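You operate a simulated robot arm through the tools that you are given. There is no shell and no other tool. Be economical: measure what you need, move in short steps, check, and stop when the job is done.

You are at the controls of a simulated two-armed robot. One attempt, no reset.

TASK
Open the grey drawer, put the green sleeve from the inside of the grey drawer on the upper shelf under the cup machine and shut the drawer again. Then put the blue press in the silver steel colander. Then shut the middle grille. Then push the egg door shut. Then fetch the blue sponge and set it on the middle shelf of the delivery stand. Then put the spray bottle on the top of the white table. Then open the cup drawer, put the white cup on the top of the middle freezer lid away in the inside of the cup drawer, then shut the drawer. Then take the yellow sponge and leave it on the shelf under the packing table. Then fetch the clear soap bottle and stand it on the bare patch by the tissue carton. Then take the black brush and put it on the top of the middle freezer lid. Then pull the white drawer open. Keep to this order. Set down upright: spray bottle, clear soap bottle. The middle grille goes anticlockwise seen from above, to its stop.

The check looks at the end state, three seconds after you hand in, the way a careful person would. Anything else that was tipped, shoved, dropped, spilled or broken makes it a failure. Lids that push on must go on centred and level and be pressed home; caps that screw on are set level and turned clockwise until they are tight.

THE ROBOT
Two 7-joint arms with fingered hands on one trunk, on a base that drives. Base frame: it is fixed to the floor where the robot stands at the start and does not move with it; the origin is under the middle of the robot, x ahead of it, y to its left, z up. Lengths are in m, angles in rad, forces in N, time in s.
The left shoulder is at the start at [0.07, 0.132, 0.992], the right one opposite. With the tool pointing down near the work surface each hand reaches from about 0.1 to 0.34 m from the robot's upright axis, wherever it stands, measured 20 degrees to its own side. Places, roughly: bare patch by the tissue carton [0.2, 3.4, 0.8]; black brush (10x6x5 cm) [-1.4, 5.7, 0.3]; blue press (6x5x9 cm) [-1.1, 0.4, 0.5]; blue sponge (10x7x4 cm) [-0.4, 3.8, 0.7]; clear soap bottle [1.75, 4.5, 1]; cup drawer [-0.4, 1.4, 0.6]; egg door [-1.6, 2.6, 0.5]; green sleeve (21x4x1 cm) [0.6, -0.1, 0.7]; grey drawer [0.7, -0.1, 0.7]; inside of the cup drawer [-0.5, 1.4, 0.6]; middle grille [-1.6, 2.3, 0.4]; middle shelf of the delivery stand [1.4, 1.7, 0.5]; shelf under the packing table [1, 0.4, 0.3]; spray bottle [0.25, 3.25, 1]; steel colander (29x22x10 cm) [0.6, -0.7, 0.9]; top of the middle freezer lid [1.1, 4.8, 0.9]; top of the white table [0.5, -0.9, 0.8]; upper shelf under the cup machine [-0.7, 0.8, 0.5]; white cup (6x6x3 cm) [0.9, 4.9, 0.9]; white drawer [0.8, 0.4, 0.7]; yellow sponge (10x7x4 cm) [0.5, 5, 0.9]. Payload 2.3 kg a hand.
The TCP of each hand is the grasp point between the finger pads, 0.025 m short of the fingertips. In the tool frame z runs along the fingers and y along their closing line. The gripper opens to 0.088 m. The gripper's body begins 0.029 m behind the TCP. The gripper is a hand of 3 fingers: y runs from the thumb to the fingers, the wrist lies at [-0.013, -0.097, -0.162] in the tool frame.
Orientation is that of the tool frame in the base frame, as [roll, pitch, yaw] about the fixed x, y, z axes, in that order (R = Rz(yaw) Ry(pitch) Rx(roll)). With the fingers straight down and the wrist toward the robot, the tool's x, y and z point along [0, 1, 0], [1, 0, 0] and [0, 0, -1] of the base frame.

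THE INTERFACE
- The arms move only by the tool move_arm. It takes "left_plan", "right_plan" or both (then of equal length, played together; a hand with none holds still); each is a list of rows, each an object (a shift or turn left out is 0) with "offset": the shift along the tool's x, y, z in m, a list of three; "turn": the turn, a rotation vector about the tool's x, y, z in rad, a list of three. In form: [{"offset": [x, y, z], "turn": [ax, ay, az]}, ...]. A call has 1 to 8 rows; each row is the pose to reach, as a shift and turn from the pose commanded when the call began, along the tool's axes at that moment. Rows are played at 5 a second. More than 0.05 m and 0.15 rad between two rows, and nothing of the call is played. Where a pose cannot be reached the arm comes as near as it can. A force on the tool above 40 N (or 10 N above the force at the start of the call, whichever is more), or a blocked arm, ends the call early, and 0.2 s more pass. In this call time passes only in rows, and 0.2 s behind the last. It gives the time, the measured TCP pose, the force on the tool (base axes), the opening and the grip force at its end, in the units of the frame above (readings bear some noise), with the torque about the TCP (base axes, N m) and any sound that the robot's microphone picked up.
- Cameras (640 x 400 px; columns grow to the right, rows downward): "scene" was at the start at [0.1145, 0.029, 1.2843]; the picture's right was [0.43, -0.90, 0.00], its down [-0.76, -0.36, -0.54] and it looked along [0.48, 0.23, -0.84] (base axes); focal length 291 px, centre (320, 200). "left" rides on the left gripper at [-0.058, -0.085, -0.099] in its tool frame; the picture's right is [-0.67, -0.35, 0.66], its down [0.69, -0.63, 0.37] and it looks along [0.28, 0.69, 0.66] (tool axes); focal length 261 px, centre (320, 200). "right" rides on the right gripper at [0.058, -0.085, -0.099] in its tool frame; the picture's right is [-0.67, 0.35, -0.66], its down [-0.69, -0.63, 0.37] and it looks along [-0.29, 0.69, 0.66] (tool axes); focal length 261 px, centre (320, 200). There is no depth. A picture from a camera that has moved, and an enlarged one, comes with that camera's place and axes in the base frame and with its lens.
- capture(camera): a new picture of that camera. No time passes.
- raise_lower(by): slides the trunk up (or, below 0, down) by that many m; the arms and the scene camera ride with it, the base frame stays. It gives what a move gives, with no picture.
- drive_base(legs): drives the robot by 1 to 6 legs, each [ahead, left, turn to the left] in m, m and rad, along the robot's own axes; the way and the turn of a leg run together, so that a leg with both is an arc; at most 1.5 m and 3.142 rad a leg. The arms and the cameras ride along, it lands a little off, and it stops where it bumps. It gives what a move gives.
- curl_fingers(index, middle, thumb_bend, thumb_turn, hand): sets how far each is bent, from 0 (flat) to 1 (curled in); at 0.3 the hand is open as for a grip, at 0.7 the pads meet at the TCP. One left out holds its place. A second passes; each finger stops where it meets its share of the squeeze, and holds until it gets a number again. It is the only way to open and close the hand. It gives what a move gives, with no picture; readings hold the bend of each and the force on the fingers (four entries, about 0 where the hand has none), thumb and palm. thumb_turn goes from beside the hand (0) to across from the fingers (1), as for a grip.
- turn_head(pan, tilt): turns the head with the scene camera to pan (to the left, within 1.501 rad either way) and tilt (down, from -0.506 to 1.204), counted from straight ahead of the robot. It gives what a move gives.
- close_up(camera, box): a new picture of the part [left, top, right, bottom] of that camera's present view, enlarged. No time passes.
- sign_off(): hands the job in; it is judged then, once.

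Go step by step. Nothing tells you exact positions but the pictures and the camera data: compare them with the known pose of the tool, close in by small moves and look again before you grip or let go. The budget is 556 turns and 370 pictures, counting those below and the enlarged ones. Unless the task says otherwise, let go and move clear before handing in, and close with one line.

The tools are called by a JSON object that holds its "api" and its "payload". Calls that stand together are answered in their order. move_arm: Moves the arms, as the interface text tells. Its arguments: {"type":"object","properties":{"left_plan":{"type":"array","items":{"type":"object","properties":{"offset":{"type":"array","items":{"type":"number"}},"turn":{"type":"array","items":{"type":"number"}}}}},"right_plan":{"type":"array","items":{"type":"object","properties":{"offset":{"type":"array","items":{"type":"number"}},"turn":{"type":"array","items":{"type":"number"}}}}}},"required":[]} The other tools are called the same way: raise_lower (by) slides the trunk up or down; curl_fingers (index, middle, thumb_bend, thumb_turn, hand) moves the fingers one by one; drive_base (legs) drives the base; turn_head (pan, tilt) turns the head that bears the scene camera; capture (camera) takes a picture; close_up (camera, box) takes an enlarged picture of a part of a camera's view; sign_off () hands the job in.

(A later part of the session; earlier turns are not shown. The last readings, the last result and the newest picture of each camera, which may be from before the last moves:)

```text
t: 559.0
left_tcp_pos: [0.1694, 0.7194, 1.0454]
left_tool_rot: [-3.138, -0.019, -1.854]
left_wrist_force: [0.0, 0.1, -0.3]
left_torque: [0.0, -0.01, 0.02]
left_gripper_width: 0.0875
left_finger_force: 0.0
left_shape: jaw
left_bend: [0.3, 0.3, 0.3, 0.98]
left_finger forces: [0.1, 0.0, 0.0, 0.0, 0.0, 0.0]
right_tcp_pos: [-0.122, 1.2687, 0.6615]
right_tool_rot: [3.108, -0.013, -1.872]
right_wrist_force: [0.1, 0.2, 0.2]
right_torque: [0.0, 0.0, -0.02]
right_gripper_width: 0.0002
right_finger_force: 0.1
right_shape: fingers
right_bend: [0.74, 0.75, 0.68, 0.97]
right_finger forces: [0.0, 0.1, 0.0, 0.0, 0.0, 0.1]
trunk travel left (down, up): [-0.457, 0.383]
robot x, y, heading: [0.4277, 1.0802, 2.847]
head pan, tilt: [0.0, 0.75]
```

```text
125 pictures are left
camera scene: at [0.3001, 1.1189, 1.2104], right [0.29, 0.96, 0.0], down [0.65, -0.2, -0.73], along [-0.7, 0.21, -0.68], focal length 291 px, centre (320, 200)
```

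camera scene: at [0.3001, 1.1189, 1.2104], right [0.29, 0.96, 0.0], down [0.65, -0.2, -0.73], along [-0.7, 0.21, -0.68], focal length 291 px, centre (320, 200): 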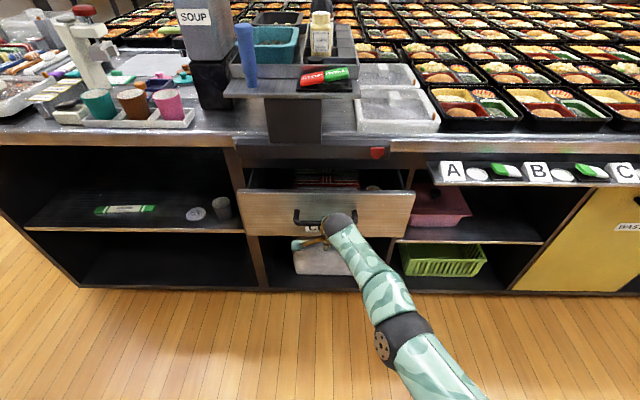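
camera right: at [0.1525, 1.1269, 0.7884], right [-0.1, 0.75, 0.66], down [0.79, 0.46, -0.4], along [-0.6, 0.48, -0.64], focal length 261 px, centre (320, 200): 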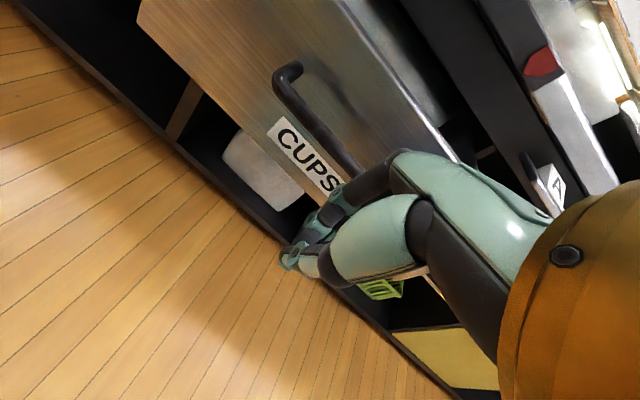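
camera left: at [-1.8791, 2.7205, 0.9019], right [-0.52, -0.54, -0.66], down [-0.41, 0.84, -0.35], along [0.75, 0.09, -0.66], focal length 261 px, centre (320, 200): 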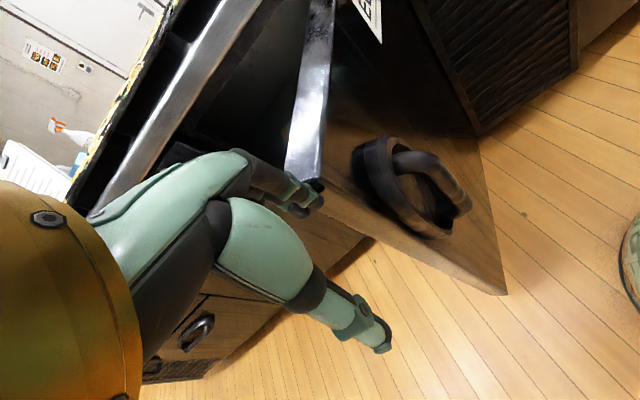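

Closing smoothly. I push the rest of the way.

{"api": "drive_base", "payload": {"legs": [[0.14, 0, 0]]}}

{"api": "capture", "payload": {"camera": "scene"}}

```text
t: 560.2
left_tcp_pos: [0.0645, 0.7506, 1.0465]
left_tool_rot: [3.139, -0.019, -1.858]
left_wrist_force: [-0.5, 0.3, -0.9]
left_torque: [0.02, 0.04, 0.03]
left_gripper_width: 0.0878
left_finger_force: 0.0
left_shape: jaw
left_bend: [0.3, 0.3, 0.3, 0.98]
left_finger forces: [0.0, 0.1, 0.0, 0.1, 0.0, 0.1]
right_tcp_pos: [-0.224, 1.2996, 0.6618]
right_tool_rot: [3.119, -0.012, -1.875]
right_wrist_force: [18.1, -5.7, 6.0]
right_torque: [0.18, 0.32, -0.24]
right_gripper_width: 0.0001
right_finger_force: 9.9
right_shape: fingers
right_bend: [0.75, 0.75, 0.68, 0.97]
right_finger forces: [0.0, 19.9, 0.0, 0.0, 0.0, 0.1]
trunk travel left (down, up): [-0.457, 0.383]
robot x, y, heading: [0.3151, 1.113, 2.84]
head pan, tilt: [0.0, 0.75]
stopped in leg 1: the force on the tool passed its limit at 56 N (the readings are from after the stop); the commanded pose is now the measured one
```

```text
124 pictures are left
camera scene: at [0.1974, 1.1509, 1.2114], right [0.3, 0.96, 0.0], down [0.65, -0.2, -0.74], along [-0.7, 0.22, -0.68], focal length 291 px, centre (320, 200)
```

scene: 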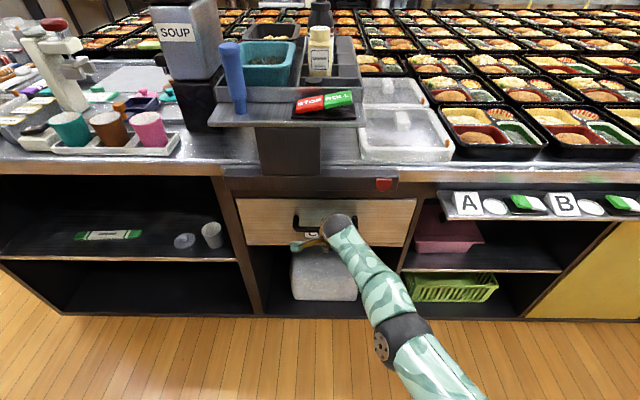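

{"api": "drive_base", "payload": {"legs": [[-0.2, 0, 0]]}}

{"api": "raise_lower", "payload": {"by": 0.37}}

{"api": "drive_base", "payload": {"legs": [[0, 0, -1.58], [1.45, 0.05, 0], [1.4, 0, 0], [0, 0.8, 0]]}}

{"api": "turn_head", "payload": {"pan": -0.05, "tilt": 0.65}}

{"api": "capture", "payload": {"camera": "scene"}}

```text
t: 561.8
left_tcp_pos: [0.2483, 0.694, 1.0442]
left_tool_rot: [-3.138, -0.019, -1.852]
left_wrist_force: [0.3, 0.0, -0.3]
left_torque: [0.02, -0.02, -0.01]
left_gripper_width: 0.0877
left_finger_force: 0.0
left_shape: jaw
left_bend: [0.3, 0.3, 0.3, 0.98]
left_finger forces: [0.0, 0.0, 0.1, 0.1, 0.1, 0.0]
right_tcp_pos: [-0.0413, 1.2418, 0.6583]
right_tool_rot: [3.12, -0.013, -1.872]
right_wrist_force: [-0.1, 0.0, -0.8]
right_torque: [0.01, -0.02, -0.02]
right_gripper_width: 0.0
right_finger_force: 0.0
right_shape: fingers
right_bend: [0.75, 0.75, 0.68, 0.97]
right_finger forces: [0.0, 0.0, 0.0, 0.0, 0.1, 0.1]
trunk travel left (down, up): [-0.457, 0.383]
robot x, y, heading: [0.5043, 1.0607, 2.848]
head pan, tilt: [0.0, 0.75]
```

```text
t: 565.4
left_tcp_pos: [0.248, 0.6939, 1.4146]
left_tool_rot: [-3.138, -0.019, -1.854]
left_wrist_force: [0.8, 0.4, 0.7]
left_torque: [0.01, -0.01, -0.03]
left_gripper_width: 0.0879
left_finger_force: 0.0
left_shape: jaw
left_bend: [0.3, 0.3, 0.3, 0.98]
left_finger forces: [0.0, 0.0, 0.0, 0.1, 0.1, 0.1]
right_tcp_pos: [-0.0424, 1.2421, 1.0275]
right_tool_rot: [3.121, -0.013, -1.872]
right_wrist_force: [1.2, 0.4, 0.3]
right_torque: [-0.01, 0.01, -0.01]
right_gripper_width: 0.0
right_finger_force: 0.0
right_shape: fingers
right_bend: [0.75, 0.75, 0.68, 0.97]
right_finger forces: [0.1, 0.0, 0.1, 0.0, 0.0, 0.0]
trunk travel left (down, up): [-0.827, 0.013]
robot x, y, heading: [0.5043, 1.0572, 2.844]
head pan, tilt: [0.0, 0.75]
```

```text
t: 586.9
left_tcp_pos: [0.2681, 4.26, 1.4161]
left_tool_rot: [-3.139, -0.021, 2.8]
left_wrist_force: [0.2, 0.0, -0.6]
left_torque: [0.0, 0.02, 0.01]
left_gripper_width: 0.0879
left_finger_force: 0.1
left_shape: jaw
left_bend: [0.3, 0.3, 0.3, 0.98]
left_finger forces: [0.1, 0.0, 0.0, 0.0, 0.0, 0.0]
right_tcp_pos: [0.8324, 4.5171, 1.0274]
right_tool_rot: [3.122, -0.014, 2.781]
right_wrist_force: [0.3, -0.3, -0.5]
right_torque: [0.03, -0.01, 0.0]
right_gripper_width: 0.0
right_finger_force: 0.0
right_shape: fingers
right_bend: [0.75, 0.75, 0.68, 0.97]
right_finger forces: [0.0, 0.0, 0.0, 0.0, 0.0, 0.0]
trunk travel left (down, up): [-0.827, 0.013]
robot x, y, heading: [0.6158, 3.9839, 1.225]
head pan, tilt: [0.0, 0.75]
```

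```text
t: 587.5
left_tcp_pos: [0.2685, 4.261, 1.4149]
left_tool_rot: [-3.14, -0.02, 2.801]
left_wrist_force: [-0.6, 0.8, -0.7]
left_torque: [0.0, -0.01, 0.0]
left_gripper_width: 0.0878
left_finger_force: 0.2
left_shape: jaw
left_bend: [0.3, 0.3, 0.3, 0.98]
left_finger forces: [0.1, 0.1, 0.1, 0.0, 0.1, 0.1]
right_tcp_pos: [0.8318, 4.5174, 1.0275]
right_tool_rot: [3.124, -0.013, 2.783]
right_wrist_force: [0.6, 0.5, 0.3]
right_torque: [-0.02, 0.03, 0.02]
right_gripper_width: 0.0001
right_finger_force: 0.0
right_shape: fingers
right_bend: [0.75, 0.75, 0.68, 0.97]
right_finger forces: [0.0, 0.0, 0.1, 0.0, 0.0, 0.0]
trunk travel left (down, up): [-0.827, 0.013]
robot x, y, heading: [0.6145, 3.9834, 1.218]
head pan, tilt: [-0.051, 0.649]
```

```text
123 pictures are left
camera scene: at [0.6682, 4.1102, 1.589], right [0.92, -0.39, 0.0], down [-0.24, -0.56, -0.8], along [0.31, 0.73, -0.61], focal length 291 px, centre (320, 200)
```

scene: 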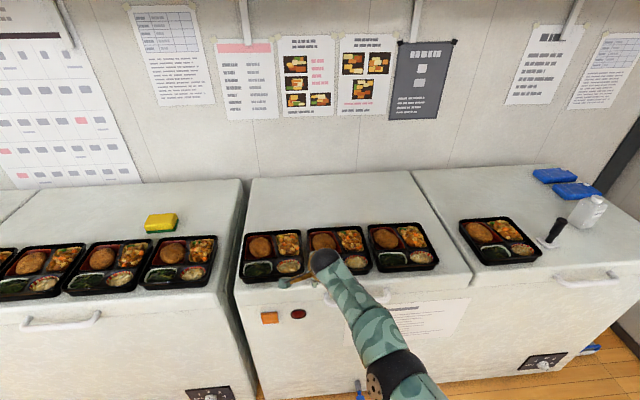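

{"api": "drive_base", "payload": {"legs": [[0, 0.5, 0.03], [0.28, 0, 0]]}}

{"api": "curl_fingers", "payload": {"hand": "right", "index": 0.25, "middle": 0.25, "thumb_bend": 0.25}}

{"api": "capture", "payload": {"camera": "right"}}

{"api": "capture", "payload": {"camera": "scene"}}

```text
t: 591.9
left_tcp_pos: [-0.1222, 4.6636, 1.415]
left_tool_rot: [-3.141, -0.021, 2.829]
left_wrist_force: [0.2, -0.2, -0.3]
left_torque: [-0.01, -0.01, 0.03]
left_gripper_width: 0.0877
left_finger_force: 0.1
left_shape: jaw
left_bend: [0.3, 0.3, 0.3, 0.98]
left_finger forces: [0.0, 0.0, 0.0, 0.0, 0.0, 0.0]
right_tcp_pos: [0.435, 4.9356, 1.0288]
right_tool_rot: [3.122, -0.013, 2.809]
right_wrist_force: [1.2, 0.1, 0.3]
right_torque: [0.03, 0.03, 0.01]
right_gripper_width: 0.0
right_finger_force: 0.0
right_shape: fingers
right_bend: [0.75, 0.75, 0.68, 0.97]
right_finger forces: [0.0, 0.0, 0.0, 0.0, 0.0, 0.1]
trunk travel left (down, up): [-0.827, 0.013]
robot x, y, heading: [0.2354, 4.4011, 1.248]
head pan, tilt: [-0.051, 0.649]
```

```text
t: 592.9
left_tcp_pos: [-0.1203, 4.667, 1.4142]
left_tool_rot: [-3.137, -0.018, 2.827]
left_wrist_force: [-0.2, -0.4, 0.1]
left_torque: [0.0, 0.01, -0.02]
left_gripper_width: 0.0876
left_finger_force: 0.0
left_shape: jaw
left_bend: [0.3, 0.3, 0.3, 0.98]
left_finger forces: [0.0, 0.0, 0.0, 0.1, 0.0, 0.1]
right_tcp_pos: [0.4353, 4.9399, 1.0274]
right_tool_rot: [3.123, -0.013, 2.809]
right_wrist_force: [-0.4, -0.5, 0.3]
right_torque: [-0.01, 0.0, 0.01]
right_gripper_width: 0.094
right_finger_force: 0.0
right_shape: fingers
right_bend: [0.25, 0.25, 0.25, 0.97]
right_finger forces: [0.1, 0.1, 0.0, 0.0, 0.1, 0.0]
trunk travel left (down, up): [-0.827, 0.013]
robot x, y, heading: [0.2338, 4.3972, 1.243]
head pan, tilt: [-0.051, 0.649]
```

```text
122 pictures are left
camera right: at [0.3526, 4.8748, 1.1264], right [0.75, 0.1, 0.65], down [0.44, -0.81, -0.39], along [0.49, 0.58, -0.65], focal length 261 px, centre (320, 200)
```

right: 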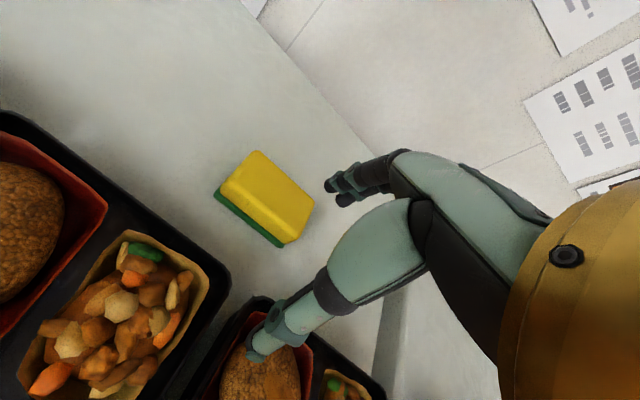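

```text
121 pictures are left
camera scene: at [0.2837, 4.5274, 1.589], right [0.93, -0.37, 0.0], down [-0.22, -0.56, -0.8], along [0.29, 0.74, -0.6], focal length 291 px, centre (320, 200)
```

scene: 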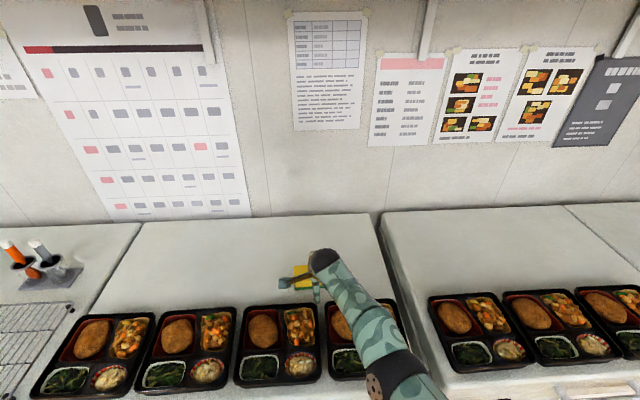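

{"api": "drive_base", "payload": {"legs": [[0.09, 0.018, 0]]}}

{"api": "move_arm", "payload": {"right_plan": [{"offset": [0, 0, 0.035], "turn": [0, 0, -0.035]}, {"offset": [0, 0, 0.07], "turn": [0, 0, -0.07]}]}}

{"api": "capture", "payload": {"camera": "right"}}

```text
t: 594.1
left_tcp_pos: [-0.1112, 4.7486, 1.4152]
left_tool_rot: [3.138, -0.02, 2.83]
left_wrist_force: [-0.1, -0.4, -0.2]
left_torque: [0.05, 0.0, 0.01]
left_gripper_width: 0.088
left_finger_force: 0.0
left_shape: jaw
left_bend: [0.3, 0.3, 0.3, 0.98]
left_finger forces: [0.0, 0.0, 0.0, 0.1, 0.0, 0.0]
right_tcp_pos: [0.4467, 5.0247, 1.0297]
right_tool_rot: [3.117, -0.013, 2.812]
right_wrist_force: [0.6, -0.7, 0.2]
right_torque: [0.03, 0.01, -0.01]
right_gripper_width: 0.0941
right_finger_force: 0.0
right_shape: fingers
right_bend: [0.25, 0.25, 0.25, 0.97]
right_finger forces: [0.0, 0.0, 0.0, 0.0, 0.0, 0.0]
trunk travel left (down, up): [-0.827, 0.013]
robot x, y, heading: [0.2491, 4.4912, 1.25]
head pan, tilt: [-0.051, 0.649]
```

```text
t: 594.7
left_tcp_pos: [-0.1083, 4.7549, 1.4151]
left_tool_rot: [3.141, -0.023, 2.83]
left_wrist_force: [-0.3, 0.1, 0.8]
left_torque: [-0.03, -0.03, 0.0]
left_gripper_width: 0.0875
left_finger_force: 0.1
left_shape: jaw
left_bend: [0.3, 0.3, 0.3, 0.98]
left_finger forces: [0.1, 0.1, 0.0, 0.1, 0.0, 0.1]
right_tcp_pos: [0.453, 5.0099, 0.955]
right_tool_rot: [3.122, -0.011, 2.882]
right_wrist_force: [0.3, 0.7, -0.9]
right_torque: [0.06, 0.05, 0.0]
right_gripper_width: 0.094
right_finger_force: 0.1
right_shape: fingers
right_bend: [0.25, 0.25, 0.25, 0.97]
right_finger forces: [0.1, 0.0, 0.0, 0.1, 0.1, 0.1]
right hand out of reach, approached as far as the arm can: row 1, 2
trunk travel left (down, up): [-0.827, 0.013]
robot x, y, heading: [0.2479, 4.4899, 1.249]
head pan, tilt: [-0.051, 0.649]
```

```text
120 pictures are left
camera right: at [0.3741, 4.9399, 1.0545], right [0.74, 0.15, 0.66], down [0.5, -0.78, -0.39], along [0.45, 0.61, -0.65], focal length 261 px, centre (320, 200)
```

right: 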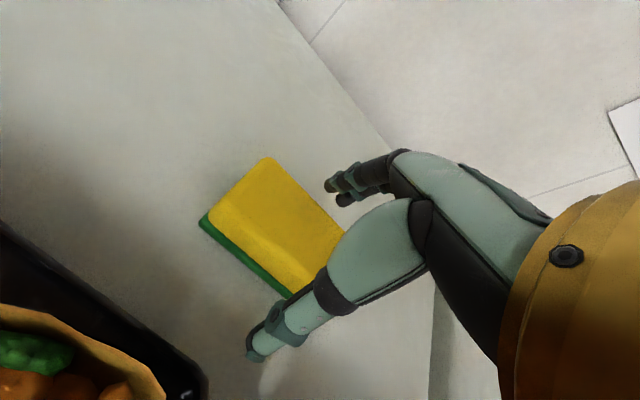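

{"api": "drive_base", "payload": {"legs": [[0.018, 0.013, 0]]}}

{"api": "raise_lower", "payload": {"by": -0.035}}

{"api": "capture", "payload": {"camera": "right"}}

```text
t: 595.5
left_tcp_pos: [-0.1142, 4.7731, 1.4159]
left_tool_rot: [-3.141, -0.022, 2.832]
left_wrist_force: [0.8, 0.2, 0.6]
left_torque: [0.04, -0.01, 0.0]
left_gripper_width: 0.0875
left_finger_force: 0.0
left_shape: jaw
left_bend: [0.3, 0.3, 0.3, 0.98]
left_finger forces: [0.0, 0.0, 0.0, 0.0, 0.1, 0.1]
right_tcp_pos: [0.4469, 5.0295, 0.9568]
right_tool_rot: [3.118, -0.012, 2.882]
right_wrist_force: [0.4, -0.4, 0.3]
right_torque: [0.02, 0.0, 0.01]
right_gripper_width: 0.0938
right_finger_force: 0.1
right_shape: fingers
right_bend: [0.25, 0.25, 0.25, 0.97]
right_finger forces: [0.0, 0.0, 0.0, 0.1, 0.1, 0.0]
trunk travel left (down, up): [-0.827, 0.013]
robot x, y, heading: [0.2389, 4.514, 1.248]
head pan, tilt: [-0.051, 0.649]
```

```text
t: 596.2
left_tcp_pos: [-0.1153, 4.7784, 1.38]
left_tool_rot: [-3.14, -0.02, 2.831]
left_wrist_force: [0.4, -0.2, 0.6]
left_torque: [0.0, -0.01, 0.0]
left_gripper_width: 0.0877
left_finger_force: 0.0
left_shape: jaw
left_bend: [0.3, 0.3, 0.3, 0.98]
left_finger forces: [0.1, 0.1, 0.0, 0.0, 0.0, 0.0]
right_tcp_pos: [0.4456, 5.0333, 0.9205]
right_tool_rot: [3.123, -0.011, 2.883]
right_wrist_force: [-0.1, -0.3, -1.0]
right_torque: [-0.01, 0.03, 0.0]
right_gripper_width: 0.0942
right_finger_force: 0.1
right_shape: fingers
right_bend: [0.25, 0.25, 0.25, 0.97]
right_finger forces: [0.0, 0.1, 0.0, 0.1, 0.1, 0.1]
trunk travel left (down, up): [-0.792, 0.048]
robot x, y, heading: [0.2445, 4.5117, 1.252]
head pan, tilt: [-0.051, 0.649]
```

```text
119 pictures are left
camera right: at [0.3673, 4.9633, 1.0189], right [0.74, 0.15, 0.65], down [0.5, -0.78, -0.38], along [0.45, 0.61, -0.65], focal length 261 px, centre (320, 200)
```

right: 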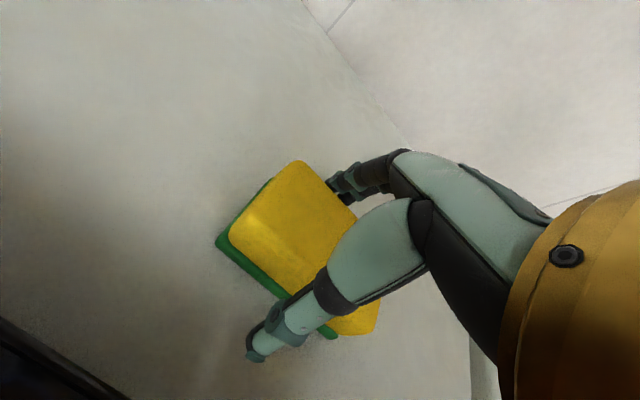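

{"api": "raise_lower", "payload": {"by": -0.012}}

{"api": "curl_fingers", "payload": {"hand": "right", "index": 0.58, "middle": 0.58, "thumb_bend": 0.58}}

{"api": "capture", "payload": {"camera": "right"}}

```text
t: 596.9
left_tcp_pos: [-0.1166, 4.7781, 1.3678]
left_tool_rot: [-3.14, -0.02, 2.83]
left_wrist_force: [-0.4, 0.3, -0.1]
left_torque: [-0.01, 0.03, 0.0]
left_gripper_width: 0.0877
left_finger_force: 0.0
left_shape: jaw
left_bend: [0.3, 0.3, 0.3, 0.98]
left_finger forces: [0.1, 0.0, 0.1, 0.0, 0.0, 0.0]
right_tcp_pos: [0.4463, 5.0324, 0.9069]
right_tool_rot: [3.122, -0.012, 2.881]
right_wrist_force: [1.1, 1.5, 1.8]
right_torque: [0.02, 0.03, -0.03]
right_gripper_width: 0.0951
right_finger_force: 0.8
right_shape: fingers
right_bend: [0.25, 0.25, 0.25, 0.97]
right_finger forces: [1.8, 0.0, 0.0, 0.1, 0.1, 0.0]
trunk travel left (down, up): [-0.78, 0.06]
robot x, y, heading: [0.2372, 4.5161, 1.249]
head pan, tilt: [-0.051, 0.649]
```

```text
t: 597.9
left_tcp_pos: [-0.1148, 4.7778, 1.3683]
left_tool_rot: [-3.139, -0.021, 2.834]
left_wrist_force: [0.1, -0.6, 0.4]
left_torque: [-0.01, 0.0, -0.02]
left_gripper_width: 0.0877
left_finger_force: 0.0
left_shape: jaw
left_bend: [0.3, 0.3, 0.3, 0.98]
left_finger forces: [0.0, 0.1, 0.0, 0.1, 0.0, 0.0]
right_tcp_pos: [0.4461, 5.0332, 0.9098]
right_tool_rot: [3.119, -0.011, 2.883]
right_wrist_force: [2.2, 8.3, 13.8]
right_torque: [0.64, -0.23, -0.03]
right_gripper_width: 0.0605
right_finger_force: 30.0
right_shape: fingers
right_bend: [0.38, 0.47, 0.47, 0.96]
right_finger forces: [23.1, 13.4, 0.0, 0.0, 22.9, 0.0]
trunk travel left (down, up): [-0.78, 0.06]
robot x, y, heading: [0.2404, 4.5149, 1.247]
head pan, tilt: [-0.051, 0.649]
```

```text
118 pictures are left
camera right: at [0.3671, 4.9635, 1.0079], right [0.74, 0.15, 0.66], down [0.5, -0.78, -0.39], along [0.45, 0.61, -0.65], focal length 261 px, centre (320, 200)
```

right: 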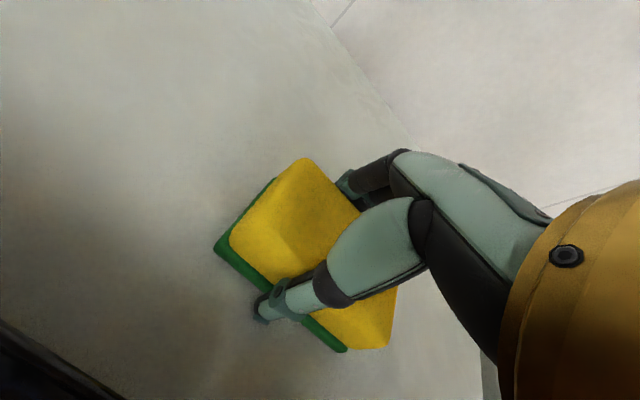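

Firm grip. Lift, raise clear and back off.

{"api": "raise_lower", "payload": {"by": 0.058}}

{"api": "move_arm", "payload": {"right_plan": [{"offset": [0, 0, -0.03]}, {"offset": [0, 0, -0.06]}]}}

{"api": "capture", "payload": {"camera": "right"}}

```text
t: 598.8
left_tcp_pos: [-0.1151, 4.779, 1.426]
left_tool_rot: [-3.139, -0.019, 2.831]
left_wrist_force: [0.3, -0.1, -1.1]
left_torque: [0.01, 0.0, 0.03]
left_gripper_width: 0.0879
left_finger_force: 0.1
left_shape: jaw
left_bend: [0.3, 0.3, 0.3, 0.98]
left_finger forces: [0.0, 0.1, 0.0, 0.0, 0.0, 0.0]
right_tcp_pos: [0.446, 5.0335, 0.9663]
right_tool_rot: [3.123, -0.009, 2.881]
right_wrist_force: [-0.9, -0.1, -0.2]
right_torque: [0.04, -0.01, 0.0]
right_gripper_width: 0.0602
right_finger_force: 25.7
right_shape: fingers
right_bend: [0.4, 0.49, 0.47, 0.96]
right_finger forces: [18.8, 6.4, 0.0, 0.0, 25.9, 0.1]
trunk travel left (down, up): [-0.838, 0.002]
robot x, y, heading: [0.2423, 4.515, 1.248]
head pan, tilt: [-0.051, 0.649]
```

```text
t: 599.4
left_tcp_pos: [-0.1148, 4.7778, 1.426]
left_tool_rot: [-3.138, -0.018, 2.833]
left_wrist_force: [0.8, 0.7, 0.5]
left_torque: [0.0, -0.01, 0.0]
left_gripper_width: 0.0878
left_finger_force: 0.0
left_shape: jaw
left_bend: [0.3, 0.3, 0.3, 0.98]
left_finger forces: [0.1, 0.0, 0.1, 0.1, 0.0, 0.0]
right_tcp_pos: [0.4464, 5.049, 1.0204]
right_tool_rot: [3.125, -0.01, 2.883]
right_wrist_force: [-0.5, -0.1, -1.0]
right_torque: [-0.02, 0.01, 0.01]
right_gripper_width: 0.0599
right_finger_force: 26.1
right_shape: fingers
right_bend: [0.4, 0.49, 0.47, 0.96]
right_finger forces: [18.8, 6.4, 0.1, 0.0, 25.8, 0.0]
right hand out of reach, approached as far as the arm can: row 1, 2
trunk travel left (down, up): [-0.838, 0.002]
robot x, y, heading: [0.2367, 4.5098, 1.245]
head pan, tilt: [-0.051, 0.649]
```

```text
117 pictures are left
camera right: at [0.3676, 4.9802, 1.1198], right [0.74, 0.15, 0.65], down [0.5, -0.78, -0.38], along [0.45, 0.61, -0.65], focal length 261 px, centre (320, 200)
```

right: 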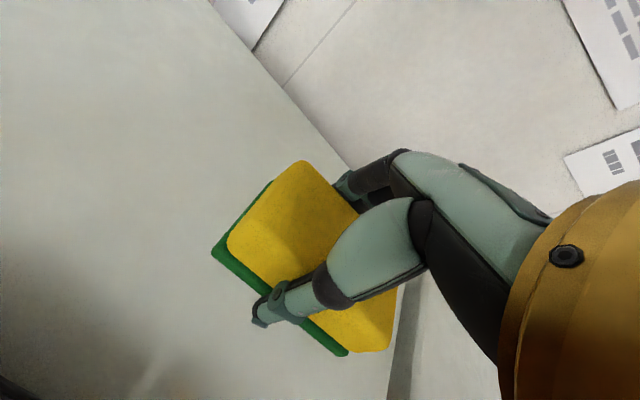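

{"api": "drive_base", "payload": {"legs": [[-0.3, 0, 0], [0, -1.2, 0.01], [-1.4, 0, 0], [-1.4, 0, 0]]}}

{"api": "drive_base", "payload": {"legs": [[-0.2, 0, 0], [0, 0, -1.57]]}}

{"api": "turn_head", "payload": {"pan": 0.0, "tilt": 0.75}}

{"api": "capture", "payload": {"camera": "scene"}}

```text
t: 620.1
left_tcp_pos: [0.0348, 1.5318, 1.4253]
left_tool_rot: [-3.136, -0.018, 2.803]
left_wrist_force: [-0.3, 0.3, 0.7]
left_torque: [0.02, 0.0, 0.01]
left_gripper_width: 0.0877
left_finger_force: 0.1
left_shape: jaw
left_bend: [0.3, 0.3, 0.3, 0.98]
left_finger forces: [0.0, 0.1, 0.0, 0.0, 0.0, 0.1]
right_tcp_pos: [0.6064, 1.7883, 1.0209]
right_tool_rot: [3.123, -0.011, 2.854]
right_wrist_force: [-0.2, 0.6, 0.3]
right_torque: [-0.04, 0.01, 0.02]
right_gripper_width: 0.0602
right_finger_force: 25.1
right_shape: fingers
right_bend: [0.4, 0.49, 0.47, 0.96]
right_finger forces: [18.7, 6.4, 0.0, 0.0, 25.6, 0.0]
trunk travel left (down, up): [-0.838, 0.002]
robot x, y, heading: [0.381, 1.2521, 1.214]
head pan, tilt: [-0.051, 0.649]
```

```text
t: 625.6
left_tcp_pos: [0.5952, 1.4114, 1.4268]
left_tool_rot: [-3.14, -0.022, 1.218]
left_wrist_force: [0.6, 0.6, 1.0]
left_torque: [0.02, -0.02, -0.01]
left_gripper_width: 0.0879
left_finger_force: 0.0
left_shape: jaw
left_bend: [0.3, 0.3, 0.3, 0.98]
left_finger forces: [0.0, 0.1, 0.0, 0.1, 0.0, 0.1]
right_tcp_pos: [0.8421, 0.8369, 1.0198]
right_tool_rot: [3.124, -0.01, 1.267]
right_wrist_force: [0.2, 0.1, -1.4]
right_torque: [0.0, -0.01, 0.0]
right_gripper_width: 0.0594
right_finger_force: 24.1
right_shape: fingers
right_bend: [0.41, 0.5, 0.47, 0.96]
right_finger forces: [17.9, 6.1, 0.0, 0.1, 24.5, 0.0]
trunk travel left (down, up): [-0.838, 0.002]
robot x, y, heading: [0.3161, 1.0711, -0.367]
head pan, tilt: [-0.051, 0.649]
```

```text
t: 626.2
left_tcp_pos: [0.5956, 1.4111, 1.4257]
left_tool_rot: [-3.14, -0.021, 1.216]
left_wrist_force: [0.1, 0.1, -1.0]
left_torque: [-0.02, 0.03, 0.01]
left_gripper_width: 0.0876
left_finger_force: 0.0
left_shape: jaw
left_bend: [0.3, 0.3, 0.3, 0.98]
left_finger forces: [0.0, 0.0, 0.0, 0.0, 0.0, 0.0]
right_tcp_pos: [0.8423, 0.8388, 1.0204]
right_tool_rot: [3.125, -0.011, 1.267]
right_wrist_force: [0.0, 0.4, -1.3]
right_torque: [-0.02, -0.02, -0.01]
right_gripper_width: 0.0593
right_finger_force: 25.0
right_shape: fingers
right_bend: [0.41, 0.5, 0.47, 0.96]
right_finger forces: [17.8, 6.1, 0.0, 0.0, 24.5, 0.1]
trunk travel left (down, up): [-0.838, 0.002]
robot x, y, heading: [0.3139, 1.067, -0.366]
head pan, tilt: [0.0, 0.75]
```

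```text
116 pictures are left
camera scene: at [0.4405, 1.0189, 1.5915], right [-0.36, -0.93, 0.0], down [-0.64, 0.25, -0.73], along [0.68, -0.26, -0.68], focal length 291 px, centre (320, 200)
```

scene: 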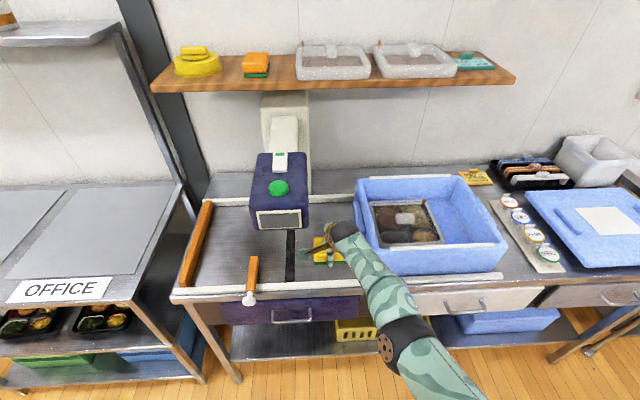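

{"api": "drive_base", "payload": {"legs": [[-0.27, 0, 0.05]]}}

{"api": "raise_lower", "payload": {"by": -0.35}}

{"api": "move_arm", "payload": {"right_plan": [{"turn": [-0.13, 0, 0], "offset": [0, -0.02, 0]}, {"turn": [-0.26, 0, 0], "offset": [0, -0.04, 0]}, {"turn": [-0.39, 0, 0], "offset": [0, -0.06, 0]}, {"turn": [-0.52, 0, 0], "offset": [0, -0.08, 0]}, {"turn": [-0.62, 0, 0], "offset": [0, -0.1, 0]}]}}

{"api": "capture", "payload": {"camera": "scene"}}

{"api": "capture", "payload": {"camera": "right"}}

```text
t: 628.1
left_tcp_pos: [0.3292, 1.5137, 1.4252]
left_tool_rot: [-3.137, -0.02, 1.271]
left_wrist_force: [0.0, 0.1, 0.2]
left_torque: [0.0, -0.01, -0.01]
left_gripper_width: 0.0876
left_finger_force: 0.0
left_shape: jaw
left_bend: [0.3, 0.3, 0.3, 0.98]
left_finger forces: [0.0, 0.1, 0.1, 0.0, 0.0, 0.0]
right_tcp_pos: [0.6041, 0.9535, 1.0185]
right_tool_rot: [3.126, -0.01, 1.321]
right_wrist_force: [0.4, -1.1, 0.5]
right_torque: [-0.01, 0.01, 0.02]
right_gripper_width: 0.0594
right_finger_force: 24.5
right_shape: fingers
right_bend: [0.41, 0.5, 0.47, 0.96]
right_finger forces: [17.8, 6.1, 0.0, 0.0, 24.5, 0.1]
trunk travel left (down, up): [-0.838, 0.002]
robot x, y, heading: [0.0639, 1.1587, -0.314]
head pan, tilt: [0.0, 0.75]
```

```text
t: 631.6
left_tcp_pos: [0.3247, 1.5148, 1.0754]
left_tool_rot: [-3.141, -0.019, 1.27]
left_wrist_force: [0.5, -0.4, -1.0]
left_torque: [-0.03, 0.01, -0.03]
left_gripper_width: 0.0876
left_finger_force: 0.0
left_shape: jaw
left_bend: [0.3, 0.3, 0.3, 0.98]
left_finger forces: [0.0, 0.0, 0.1, 0.0, 0.0, 0.0]
right_tcp_pos: [0.6021, 0.9556, 0.6712]
right_tool_rot: [3.126, -0.01, 1.322]
right_wrist_force: [-0.7, -0.8, -0.6]
right_torque: [-0.02, 0.01, 0.04]
right_gripper_width: 0.0591
right_finger_force: 24.1
right_shape: fingers
right_bend: [0.41, 0.5, 0.47, 0.96]
right_finger forces: [17.9, 6.0, 0.0, 0.0, 24.5, 0.0]
trunk travel left (down, up): [-0.488, 0.352]
robot x, y, heading: [0.0635, 1.1578, -0.316]
head pan, tilt: [0.0, 0.75]
```

```text
t: 632.8
left_tcp_pos: [0.3253, 1.5152, 1.0765]
left_tool_rot: [-3.138, -0.02, 1.271]
left_wrist_force: [-0.9, 0.4, 0.3]
left_torque: [0.0, -0.01, -0.01]
left_gripper_width: 0.0877
left_finger_force: 0.0
left_shape: jaw
left_bend: [0.3, 0.3, 0.3, 0.98]
left_finger forces: [0.0, 0.0, 0.0, 0.0, 0.1, 0.0]
right_tcp_pos: [0.596, 0.9747, 0.595]
right_tool_rot: [2.503, -0.008, 1.322]
right_wrist_force: [0.2, -0.1, 0.7]
right_torque: [0.04, 0.02, 0.02]
right_gripper_width: 0.0589
right_finger_force: 23.2
right_shape: fingers
right_bend: [0.42, 0.5, 0.47, 0.96]
right_finger forces: [17.0, 5.8, 0.0, 0.0, 23.2, 0.0]
right hand out of reach, approached as far as the arm can: row 1, 2, 3, 4, 5
trunk travel left (down, up): [-0.488, 0.352]
robot x, y, heading: [0.0649, 1.1572, -0.311]
head pan, tilt: [0.0, 0.75]
```

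```text
115 pictures are left
camera scene: at [0.191, 1.115, 1.2415], right [-0.31, -0.95, 0.0], down [-0.65, 0.21, -0.73], along [0.7, -0.23, -0.68], focal length 291 px, centre (320, 200)
```

scene: 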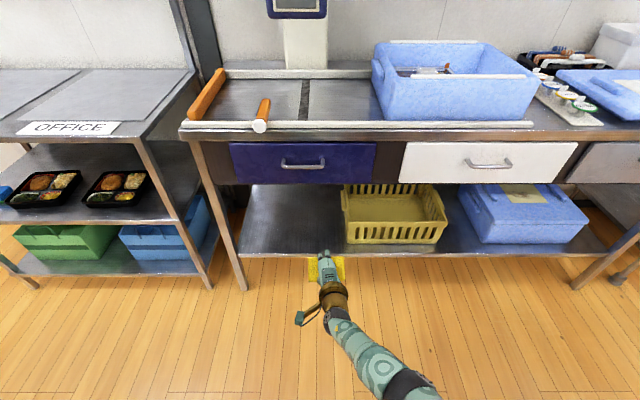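

```text
114 pictures are left
camera right: at [0.485, 1.0607, 0.6254], right [-0.27, -0.63, 0.73], down [-0.45, -0.59, -0.68], along [0.85, -0.51, -0.12], focal length 261 px, centre (320, 200)
```

right: 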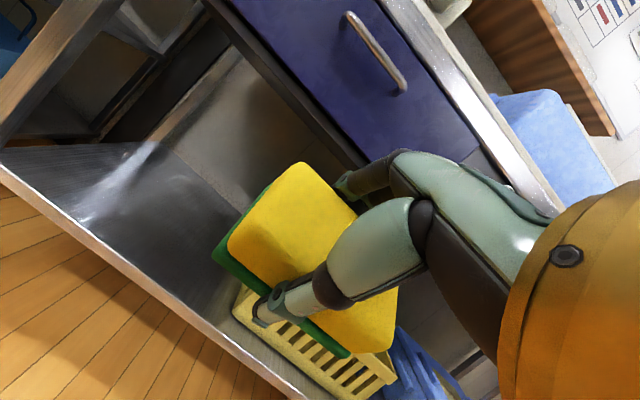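

{"api": "raise_lower", "payload": {"by": -0.17}}

{"api": "drive_base", "payload": {"legs": [[0.26, 0.09, 0]]}}

{"api": "capture", "payload": {"camera": "scene"}}

{"api": "capture", "payload": {"camera": "right"}}

```text
t: 634.7
left_tcp_pos: [0.3247, 1.5157, 0.906]
left_tool_rot: [-3.14, -0.018, 1.27]
left_wrist_force: [1.0, 0.3, -0.1]
left_torque: [-0.02, 0.01, 0.02]
left_gripper_width: 0.0879
left_finger_force: 0.0
left_shape: jaw
left_bend: [0.3, 0.3, 0.3, 0.98]
left_finger forces: [0.0, 0.0, 0.1, 0.0, 0.0, 0.1]
right_tcp_pos: [0.5949, 0.9741, 0.4248]
right_tool_rot: [2.506, -0.01, 1.319]
right_wrist_force: [-0.3, 0.6, 0.1]
right_torque: [0.01, 0.01, 0.01]
right_gripper_width: 0.0592
right_finger_force: 23.3
right_shape: fingers
right_bend: [0.42, 0.5, 0.47, 0.96]
right_finger forces: [16.9, 5.6, 0.1, 0.0, 23.1, 0.0]
trunk travel left (down, up): [-0.318, 0.522]
robot x, y, heading: [0.0668, 1.1588, -0.315]
head pan, tilt: [0.0, 0.75]
```

```text
t: 636.6
left_tcp_pos: [0.5993, 1.5207, 0.9049]
left_tool_rot: [-3.139, -0.018, 1.272]
left_wrist_force: [0.0, -0.1, 0.4]
left_torque: [-0.01, -0.04, -0.02]
left_gripper_width: 0.0877
left_finger_force: 0.0
left_shape: jaw
left_bend: [0.3, 0.3, 0.3, 0.98]
left_finger forces: [0.0, 0.0, 0.0, 0.0, 0.0, 0.0]
right_tcp_pos: [0.8716, 0.9791, 0.4253]
right_tool_rot: [2.503, -0.009, 1.32]
right_wrist_force: [0.1, 0.4, -1.1]
right_torque: [-0.01, 0.04, 0.02]
right_gripper_width: 0.0591
right_finger_force: 22.8
right_shape: fingers
right_bend: [0.42, 0.5, 0.47, 0.96]
right_finger forces: [16.9, 5.6, 0.1, 0.0, 23.1, 0.0]
trunk travel left (down, up): [-0.318, 0.522]
robot x, y, heading: [0.3396, 1.1608, -0.314]
head pan, tilt: [0.0, 0.75]
```

```text
113 pictures are left
camera scene: at [0.4663, 1.1198, 1.0714], right [-0.31, -0.95, 0.0], down [-0.65, 0.21, -0.73], along [0.7, -0.22, -0.68], focal length 291 px, centre (320, 200)
```

scene: 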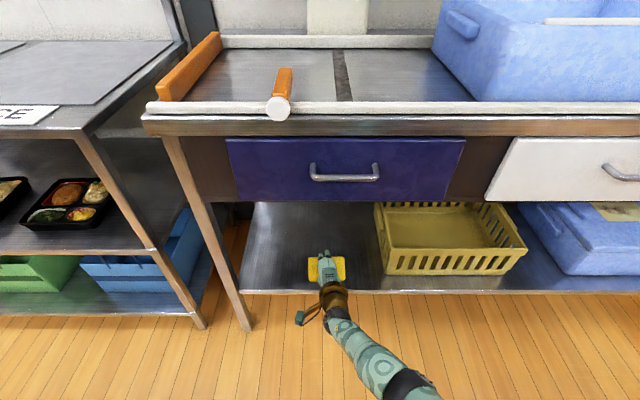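

```text
112 pictures are left
camera right: at [0.7604, 1.0656, 0.4556], right [-0.27, -0.63, 0.73], down [-0.45, -0.59, -0.68], along [0.85, -0.51, -0.12], focal length 261 px, centre (320, 200)
```

right: 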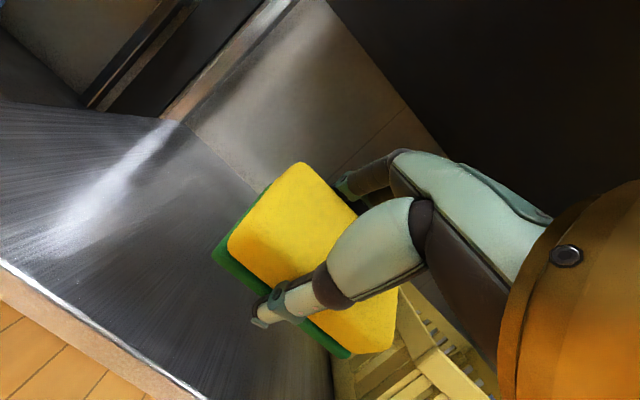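

{"api": "move_arm", "payload": {"right_plan": [{"offset": [0, 0.04, 0.03]}, {"offset": [0, 0.075, 0.056]}]}}

{"api": "raise_lower", "payload": {"by": -0.05}}

{"api": "raise_lower", "payload": {"by": -0.02}}

{"api": "capture", "payload": {"camera": "right"}}

```text
t: 637.2
left_tcp_pos: [0.5999, 1.52, 0.9046]
left_tool_rot: [-3.14, -0.019, 1.273]
left_wrist_force: [-0.9, -0.6, 0.0]
left_torque: [0.0, -0.03, 0.02]
left_gripper_width: 0.0875
left_finger_force: 0.0
left_shape: jaw
left_bend: [0.3, 0.3, 0.3, 0.98]
left_finger forces: [0.1, 0.0, 0.0, 0.1, 0.0, 0.0]
right_tcp_pos: [0.8976, 0.954, 0.4588]
right_tool_rot: [2.501, -0.01, 1.323]
right_wrist_force: [-0.2, 0.9, 0.0]
right_torque: [-0.01, 0.03, 0.0]
right_gripper_width: 0.0593
right_finger_force: 22.7
right_shape: fingers
right_bend: [0.42, 0.5, 0.47, 0.96]
right_finger forces: [16.8, 5.6, 0.1, 0.0, 23.0, 0.1]
right hand out of reach, approached as far as the arm can: row 1, 2
trunk travel left (down, up): [-0.318, 0.522]
robot x, y, heading: [0.3392, 1.1625, -0.312]
head pan, tilt: [0.0, 0.75]
```

```text
t: 638.1
left_tcp_pos: [0.5984, 1.5198, 0.856]
left_tool_rot: [-3.14, -0.019, 1.271]
left_wrist_force: [0.3, 0.4, 0.9]
left_torque: [-0.03, -0.03, 0.02]
left_gripper_width: 0.0874
left_finger_force: 0.1
left_shape: jaw
left_bend: [0.3, 0.3, 0.3, 0.98]
left_finger forces: [0.0, 0.1, 0.1, 0.0, 0.0, 0.1]
right_tcp_pos: [0.8972, 0.9551, 0.408]
right_tool_rot: [2.503, -0.009, 1.321]
right_wrist_force: [-0.1, -0.4, 0.0]
right_torque: [-0.04, 0.01, -0.01]
right_gripper_width: 0.0588
right_finger_force: 22.5
right_shape: fingers
right_bend: [0.42, 0.5, 0.47, 0.96]
right_finger forces: [16.8, 5.6, 0.0, 0.0, 23.0, 0.1]
trunk travel left (down, up): [-0.268, 0.572]
robot x, y, heading: [0.3391, 1.1615, -0.308]
head pan, tilt: [0.0, 0.75]
```

```text
t: 638.8
left_tcp_pos: [0.5999, 1.5189, 0.8363]
left_tool_rot: [-3.141, -0.017, 1.271]
left_wrist_force: [0.2, -0.1, 0.1]
left_torque: [0.03, 0.03, 0.0]
left_gripper_width: 0.0875
left_finger_force: 0.1
left_shape: jaw
left_bend: [0.3, 0.3, 0.3, 0.98]
left_finger forces: [0.0, 0.0, 0.0, 0.1, 0.1, 0.0]
right_tcp_pos: [0.8967, 0.9541, 0.3882]
right_tool_rot: [2.501, -0.009, 1.321]
right_wrist_force: [-0.3, -0.3, -0.1]
right_torque: [0.0, 0.01, -0.03]
right_gripper_width: 0.0587
right_finger_force: 22.4
right_shape: fingers
right_bend: [0.42, 0.5, 0.47, 0.96]
right_finger forces: [16.8, 5.6, 0.0, 0.0, 23.0, 0.0]
trunk travel left (down, up): [-0.248, 0.592]
robot x, y, heading: [0.3358, 1.1637, -0.317]
head pan, tilt: [0.0, 0.75]
```

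```text
111 pictures are left
camera right: at [0.7863, 1.0413, 0.4188], right [-0.27, -0.63, 0.73], down [-0.45, -0.59, -0.68], along [0.85, -0.51, -0.12], focal length 261 px, centre (320, 200)
```

right: 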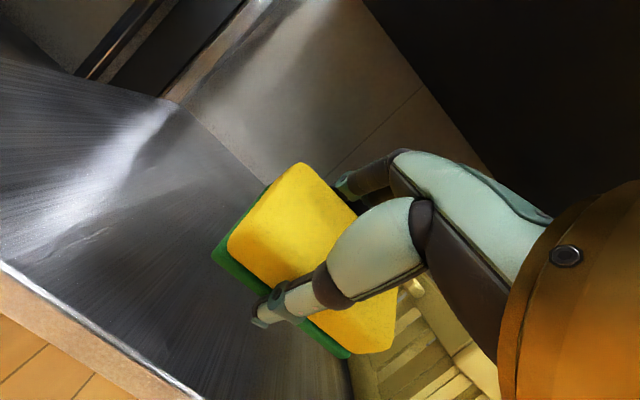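

{"api": "drive_base", "payload": {"legs": [[0.08, 0.02, 0]]}}

{"api": "raise_lower", "payload": {"by": -0.015}}

{"api": "raise_lower", "payload": {"by": -0.012}}

{"api": "capture", "payload": {"camera": "right"}}

```text
t: 639.9
left_tcp_pos: [0.6795, 1.516, 0.8356]
left_tool_rot: [-3.139, -0.019, 1.272]
left_wrist_force: [0.2, 0.4, 0.4]
left_torque: [0.04, 0.0, 0.01]
left_gripper_width: 0.0876
left_finger_force: 0.0
left_shape: jaw
left_bend: [0.3, 0.3, 0.3, 0.98]
left_finger forces: [0.0, 0.0, 0.0, 0.0, 0.0, 0.1]
right_tcp_pos: [0.9771, 0.9486, 0.3885]
right_tool_rot: [2.505, -0.011, 1.322]
right_wrist_force: [-0.7, 0.6, -0.6]
right_torque: [0.0, -0.02, -0.02]
right_gripper_width: 0.0591
right_finger_force: 22.4
right_shape: fingers
right_bend: [0.42, 0.5, 0.47, 0.96]
right_finger forces: [16.8, 5.6, 0.0, 0.0, 23.0, 0.1]
trunk travel left (down, up): [-0.248, 0.592]
robot x, y, heading: [0.4212, 1.1551, -0.313]
head pan, tilt: [0.0, 0.75]
```

```text
t: 640.5
left_tcp_pos: [0.6794, 1.5157, 0.8214]
left_tool_rot: [-3.139, -0.019, 1.272]
left_wrist_force: [0.4, 0.3, 0.8]
left_torque: [0.0, 0.01, -0.02]
left_gripper_width: 0.0876
left_finger_force: 0.0
left_shape: jaw
left_bend: [0.3, 0.3, 0.3, 0.98]
left_finger forces: [0.1, 0.0, 0.1, 0.0, 0.0, 0.0]
right_tcp_pos: [0.9773, 0.9501, 0.3733]
right_tool_rot: [2.502, -0.009, 1.321]
right_wrist_force: [-0.3, -0.4, -0.1]
right_torque: [0.02, -0.01, -0.01]
right_gripper_width: 0.0592
right_finger_force: 22.8
right_shape: fingers
right_bend: [0.42, 0.5, 0.47, 0.96]
right_finger forces: [16.9, 5.6, 0.1, 0.0, 23.0, 0.0]
trunk travel left (down, up): [-0.233, 0.607]
robot x, y, heading: [0.4183, 1.1576, -0.311]
head pan, tilt: [0.0, 0.75]
```

```text
t: 641.1
left_tcp_pos: [0.6802, 1.5148, 0.8083]
left_tool_rot: [-3.14, -0.022, 1.273]
left_wrist_force: [0.7, 0.0, -0.2]
left_torque: [0.01, 0.0, 0.03]
left_gripper_width: 0.0877
left_finger_force: 0.2
left_shape: jaw
left_bend: [0.3, 0.3, 0.3, 0.98]
left_finger forces: [0.1, 0.1, 0.0, 0.0, 0.0, 0.1]
right_tcp_pos: [0.9783, 0.9493, 0.3607]
right_tool_rot: [2.503, -0.01, 1.322]
right_wrist_force: [0.2, 0.2, -0.7]
right_torque: [-0.01, 0.04, -0.04]
right_gripper_width: 0.059
right_finger_force: 22.5
right_shape: fingers
right_bend: [0.42, 0.5, 0.47, 0.96]
right_finger forces: [16.8, 5.6, 0.1, 0.1, 23.0, 0.0]
trunk travel left (down, up): [-0.221, 0.619]
robot x, y, heading: [0.4166, 1.1548, -0.313]
head pan, tilt: [0.0, 0.75]
```

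```text
110 pictures are left
camera right: at [0.8667, 1.0362, 0.3918], right [-0.27, -0.63, 0.73], down [-0.45, -0.59, -0.68], along [0.85, -0.51, -0.12], focal length 261 px, centre (320, 200)
```

right: 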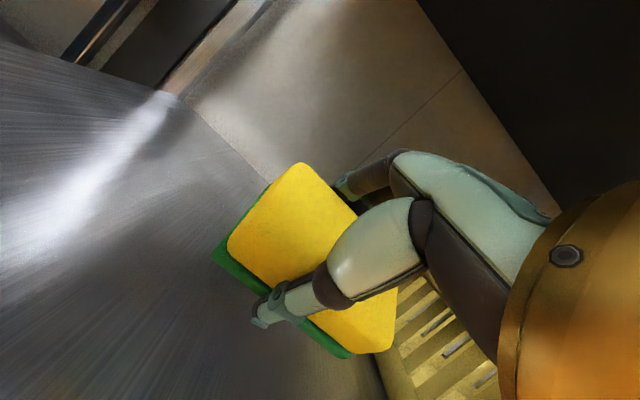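

{"api": "raise_lower", "payload": {"by": -0.02}}

{"api": "raise_lower", "payload": {"by": -0.015}}

{"api": "capture", "payload": {"camera": "right"}}

```text
t: 641.8
left_tcp_pos: [0.6794, 1.5155, 0.7889]
left_tool_rot: [3.141, -0.02, 1.273]
left_wrist_force: [0.2, -0.2, -1.1]
left_torque: [-0.01, 0.02, -0.05]
left_gripper_width: 0.0877
left_finger_force: 0.0
left_shape: jaw
left_bend: [0.3, 0.3, 0.3, 0.98]
left_finger forces: [0.1, 0.0, 0.1, 0.1, 0.1, 0.1]
right_tcp_pos: [0.9773, 0.9486, 0.3409]
right_tool_rot: [2.501, -0.01, 1.323]
right_wrist_force: [0.0, -1.0, -0.4]
right_torque: [0.0, 0.0, 0.05]
right_gripper_width: 0.0589
right_finger_force: 23.0
right_shape: fingers
right_bend: [0.42, 0.5, 0.47, 0.96]
right_finger forces: [16.8, 5.6, 0.1, 0.0, 22.9, 0.0]
trunk travel left (down, up): [-0.201, 0.639]
robot x, y, heading: [0.4206, 1.1561, -0.311]
head pan, tilt: [0.0, 0.75]
```

```text
t: 642.4
left_tcp_pos: [0.6797, 1.515, 0.7733]
left_tool_rot: [-3.14, -0.02, 1.272]
left_wrist_force: [0.7, 0.4, -0.2]
left_torque: [0.01, -0.01, 0.01]
left_gripper_width: 0.0878
left_finger_force: 0.1
left_shape: jaw
left_bend: [0.3, 0.3, 0.3, 0.98]
left_finger forces: [0.0, 0.0, 0.0, 0.0, 0.0, 0.1]
right_tcp_pos: [0.9782, 0.9502, 0.3266]
right_tool_rot: [2.501, -0.01, 1.321]
right_wrist_force: [-0.4, 0.3, -0.5]
right_torque: [-0.01, 0.01, -0.03]
right_gripper_width: 0.0587
right_finger_force: 22.7
right_shape: fingers
right_bend: [0.42, 0.5, 0.47, 0.96]
right_finger forces: [16.8, 5.6, 0.1, 0.1, 22.9, 0.1]
trunk travel left (down, up): [-0.186, 0.654]
robot x, y, heading: [0.4179, 1.1558, -0.312]
head pan, tilt: [0.0, 0.75]
```

```text
109 pictures are left
camera right: at [0.8667, 1.0361, 0.3568], right [-0.27, -0.63, 0.73], down [-0.45, -0.59, -0.68], along [0.85, -0.51, -0.12], focal length 261 px, centre (320, 200)
```

right: 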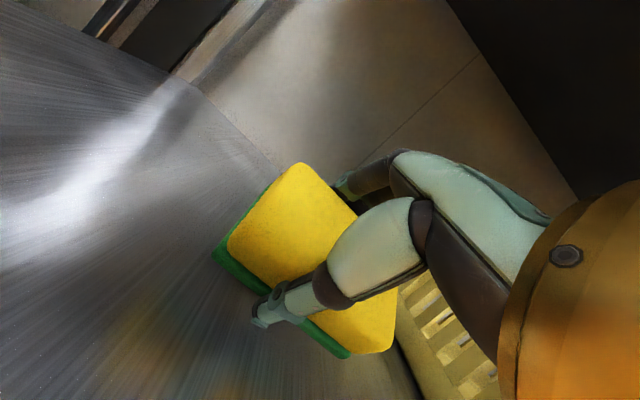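

{"api": "raise_lower", "payload": {"by": -0.015}}

{"api": "raise_lower", "payload": {"by": -0.012}}

{"api": "capture", "payload": {"camera": "right"}}

```text
t: 643.0
left_tcp_pos: [0.6765, 1.5157, 0.7603]
left_tool_rot: [3.14, -0.018, 1.271]
left_wrist_force: [0.6, -0.7, -0.1]
left_torque: [0.0, -0.02, -0.01]
left_gripper_width: 0.0877
left_finger_force: 0.1
left_shape: jaw
left_bend: [0.3, 0.3, 0.3, 0.98]
left_finger forces: [0.0, 0.1, 0.0, 0.0, 0.0, 0.0]
right_tcp_pos: [0.9773, 0.9499, 0.3165]
right_tool_rot: [2.495, -0.01, 1.323]
right_wrist_force: [-3.2, 1.2, 20.7]
right_torque: [0.27, 0.48, 0.03]
right_gripper_width: 0.0582
right_finger_force: 38.7
right_shape: fingers
right_bend: [0.41, 0.5, 0.5, 0.97]
right_finger forces: [20.8, 6.8, 0.0, 0.2, 49.0, 0.0]
trunk travel left (down, up): [-0.171, 0.669]
robot x, y, heading: [0.4158, 1.1558, -0.311]
head pan, tilt: [0.0, 0.75]
```

```text
t: 643.4
left_tcp_pos: [0.6763, 1.5157, 0.755]
left_tool_rot: [3.137, -0.022, 1.271]
left_wrist_force: [-0.3, 0.0, -0.1]
left_torque: [0.01, 0.03, -0.02]
left_gripper_width: 0.0877
left_finger_force: 0.2
left_shape: jaw
left_bend: [0.3, 0.3, 0.3, 0.98]
left_finger forces: [0.0, 0.0, 0.1, 0.0, 0.1, 0.0]
right_tcp_pos: [0.981, 0.9506, 0.3168]
right_tool_rot: [2.478, -0.011, 1.323]
right_wrist_force: [-2.1, 0.1, 22.3]
right_torque: [0.19, 0.51, 0.0]
right_gripper_width: 0.058
right_finger_force: 39.7
right_shape: fingers
right_bend: [0.41, 0.5, 0.5, 0.97]
right_finger forces: [21.4, 7.2, 0.0, 0.1, 50.8, 0.0]
trunk travel left (down, up): [-0.165, 0.675]
robot x, y, heading: [0.4175, 1.1546, -0.309]
head pan, tilt: [0.0, 0.75]
stopped: the force on the tool passed its limit at 46 N (the readings are from after the stop); the commanded pose is now the measured one
```

```text
108 pictures are left
camera right: at [0.8679, 1.0372, 0.3441], right [-0.29, -0.63, 0.72], down [-0.43, -0.59, -0.68], along [0.86, -0.51, -0.1], focal length 261 px, centre (320, 200)
```

right: 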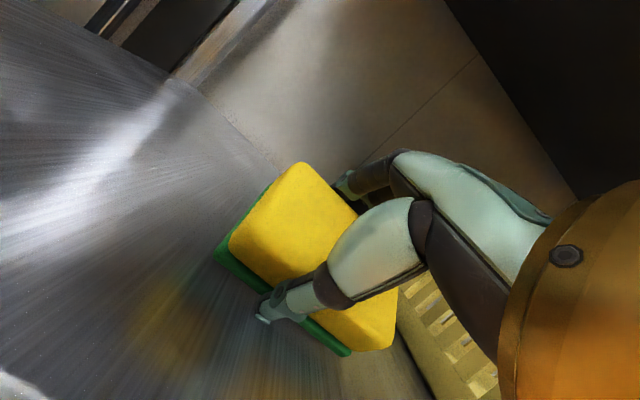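

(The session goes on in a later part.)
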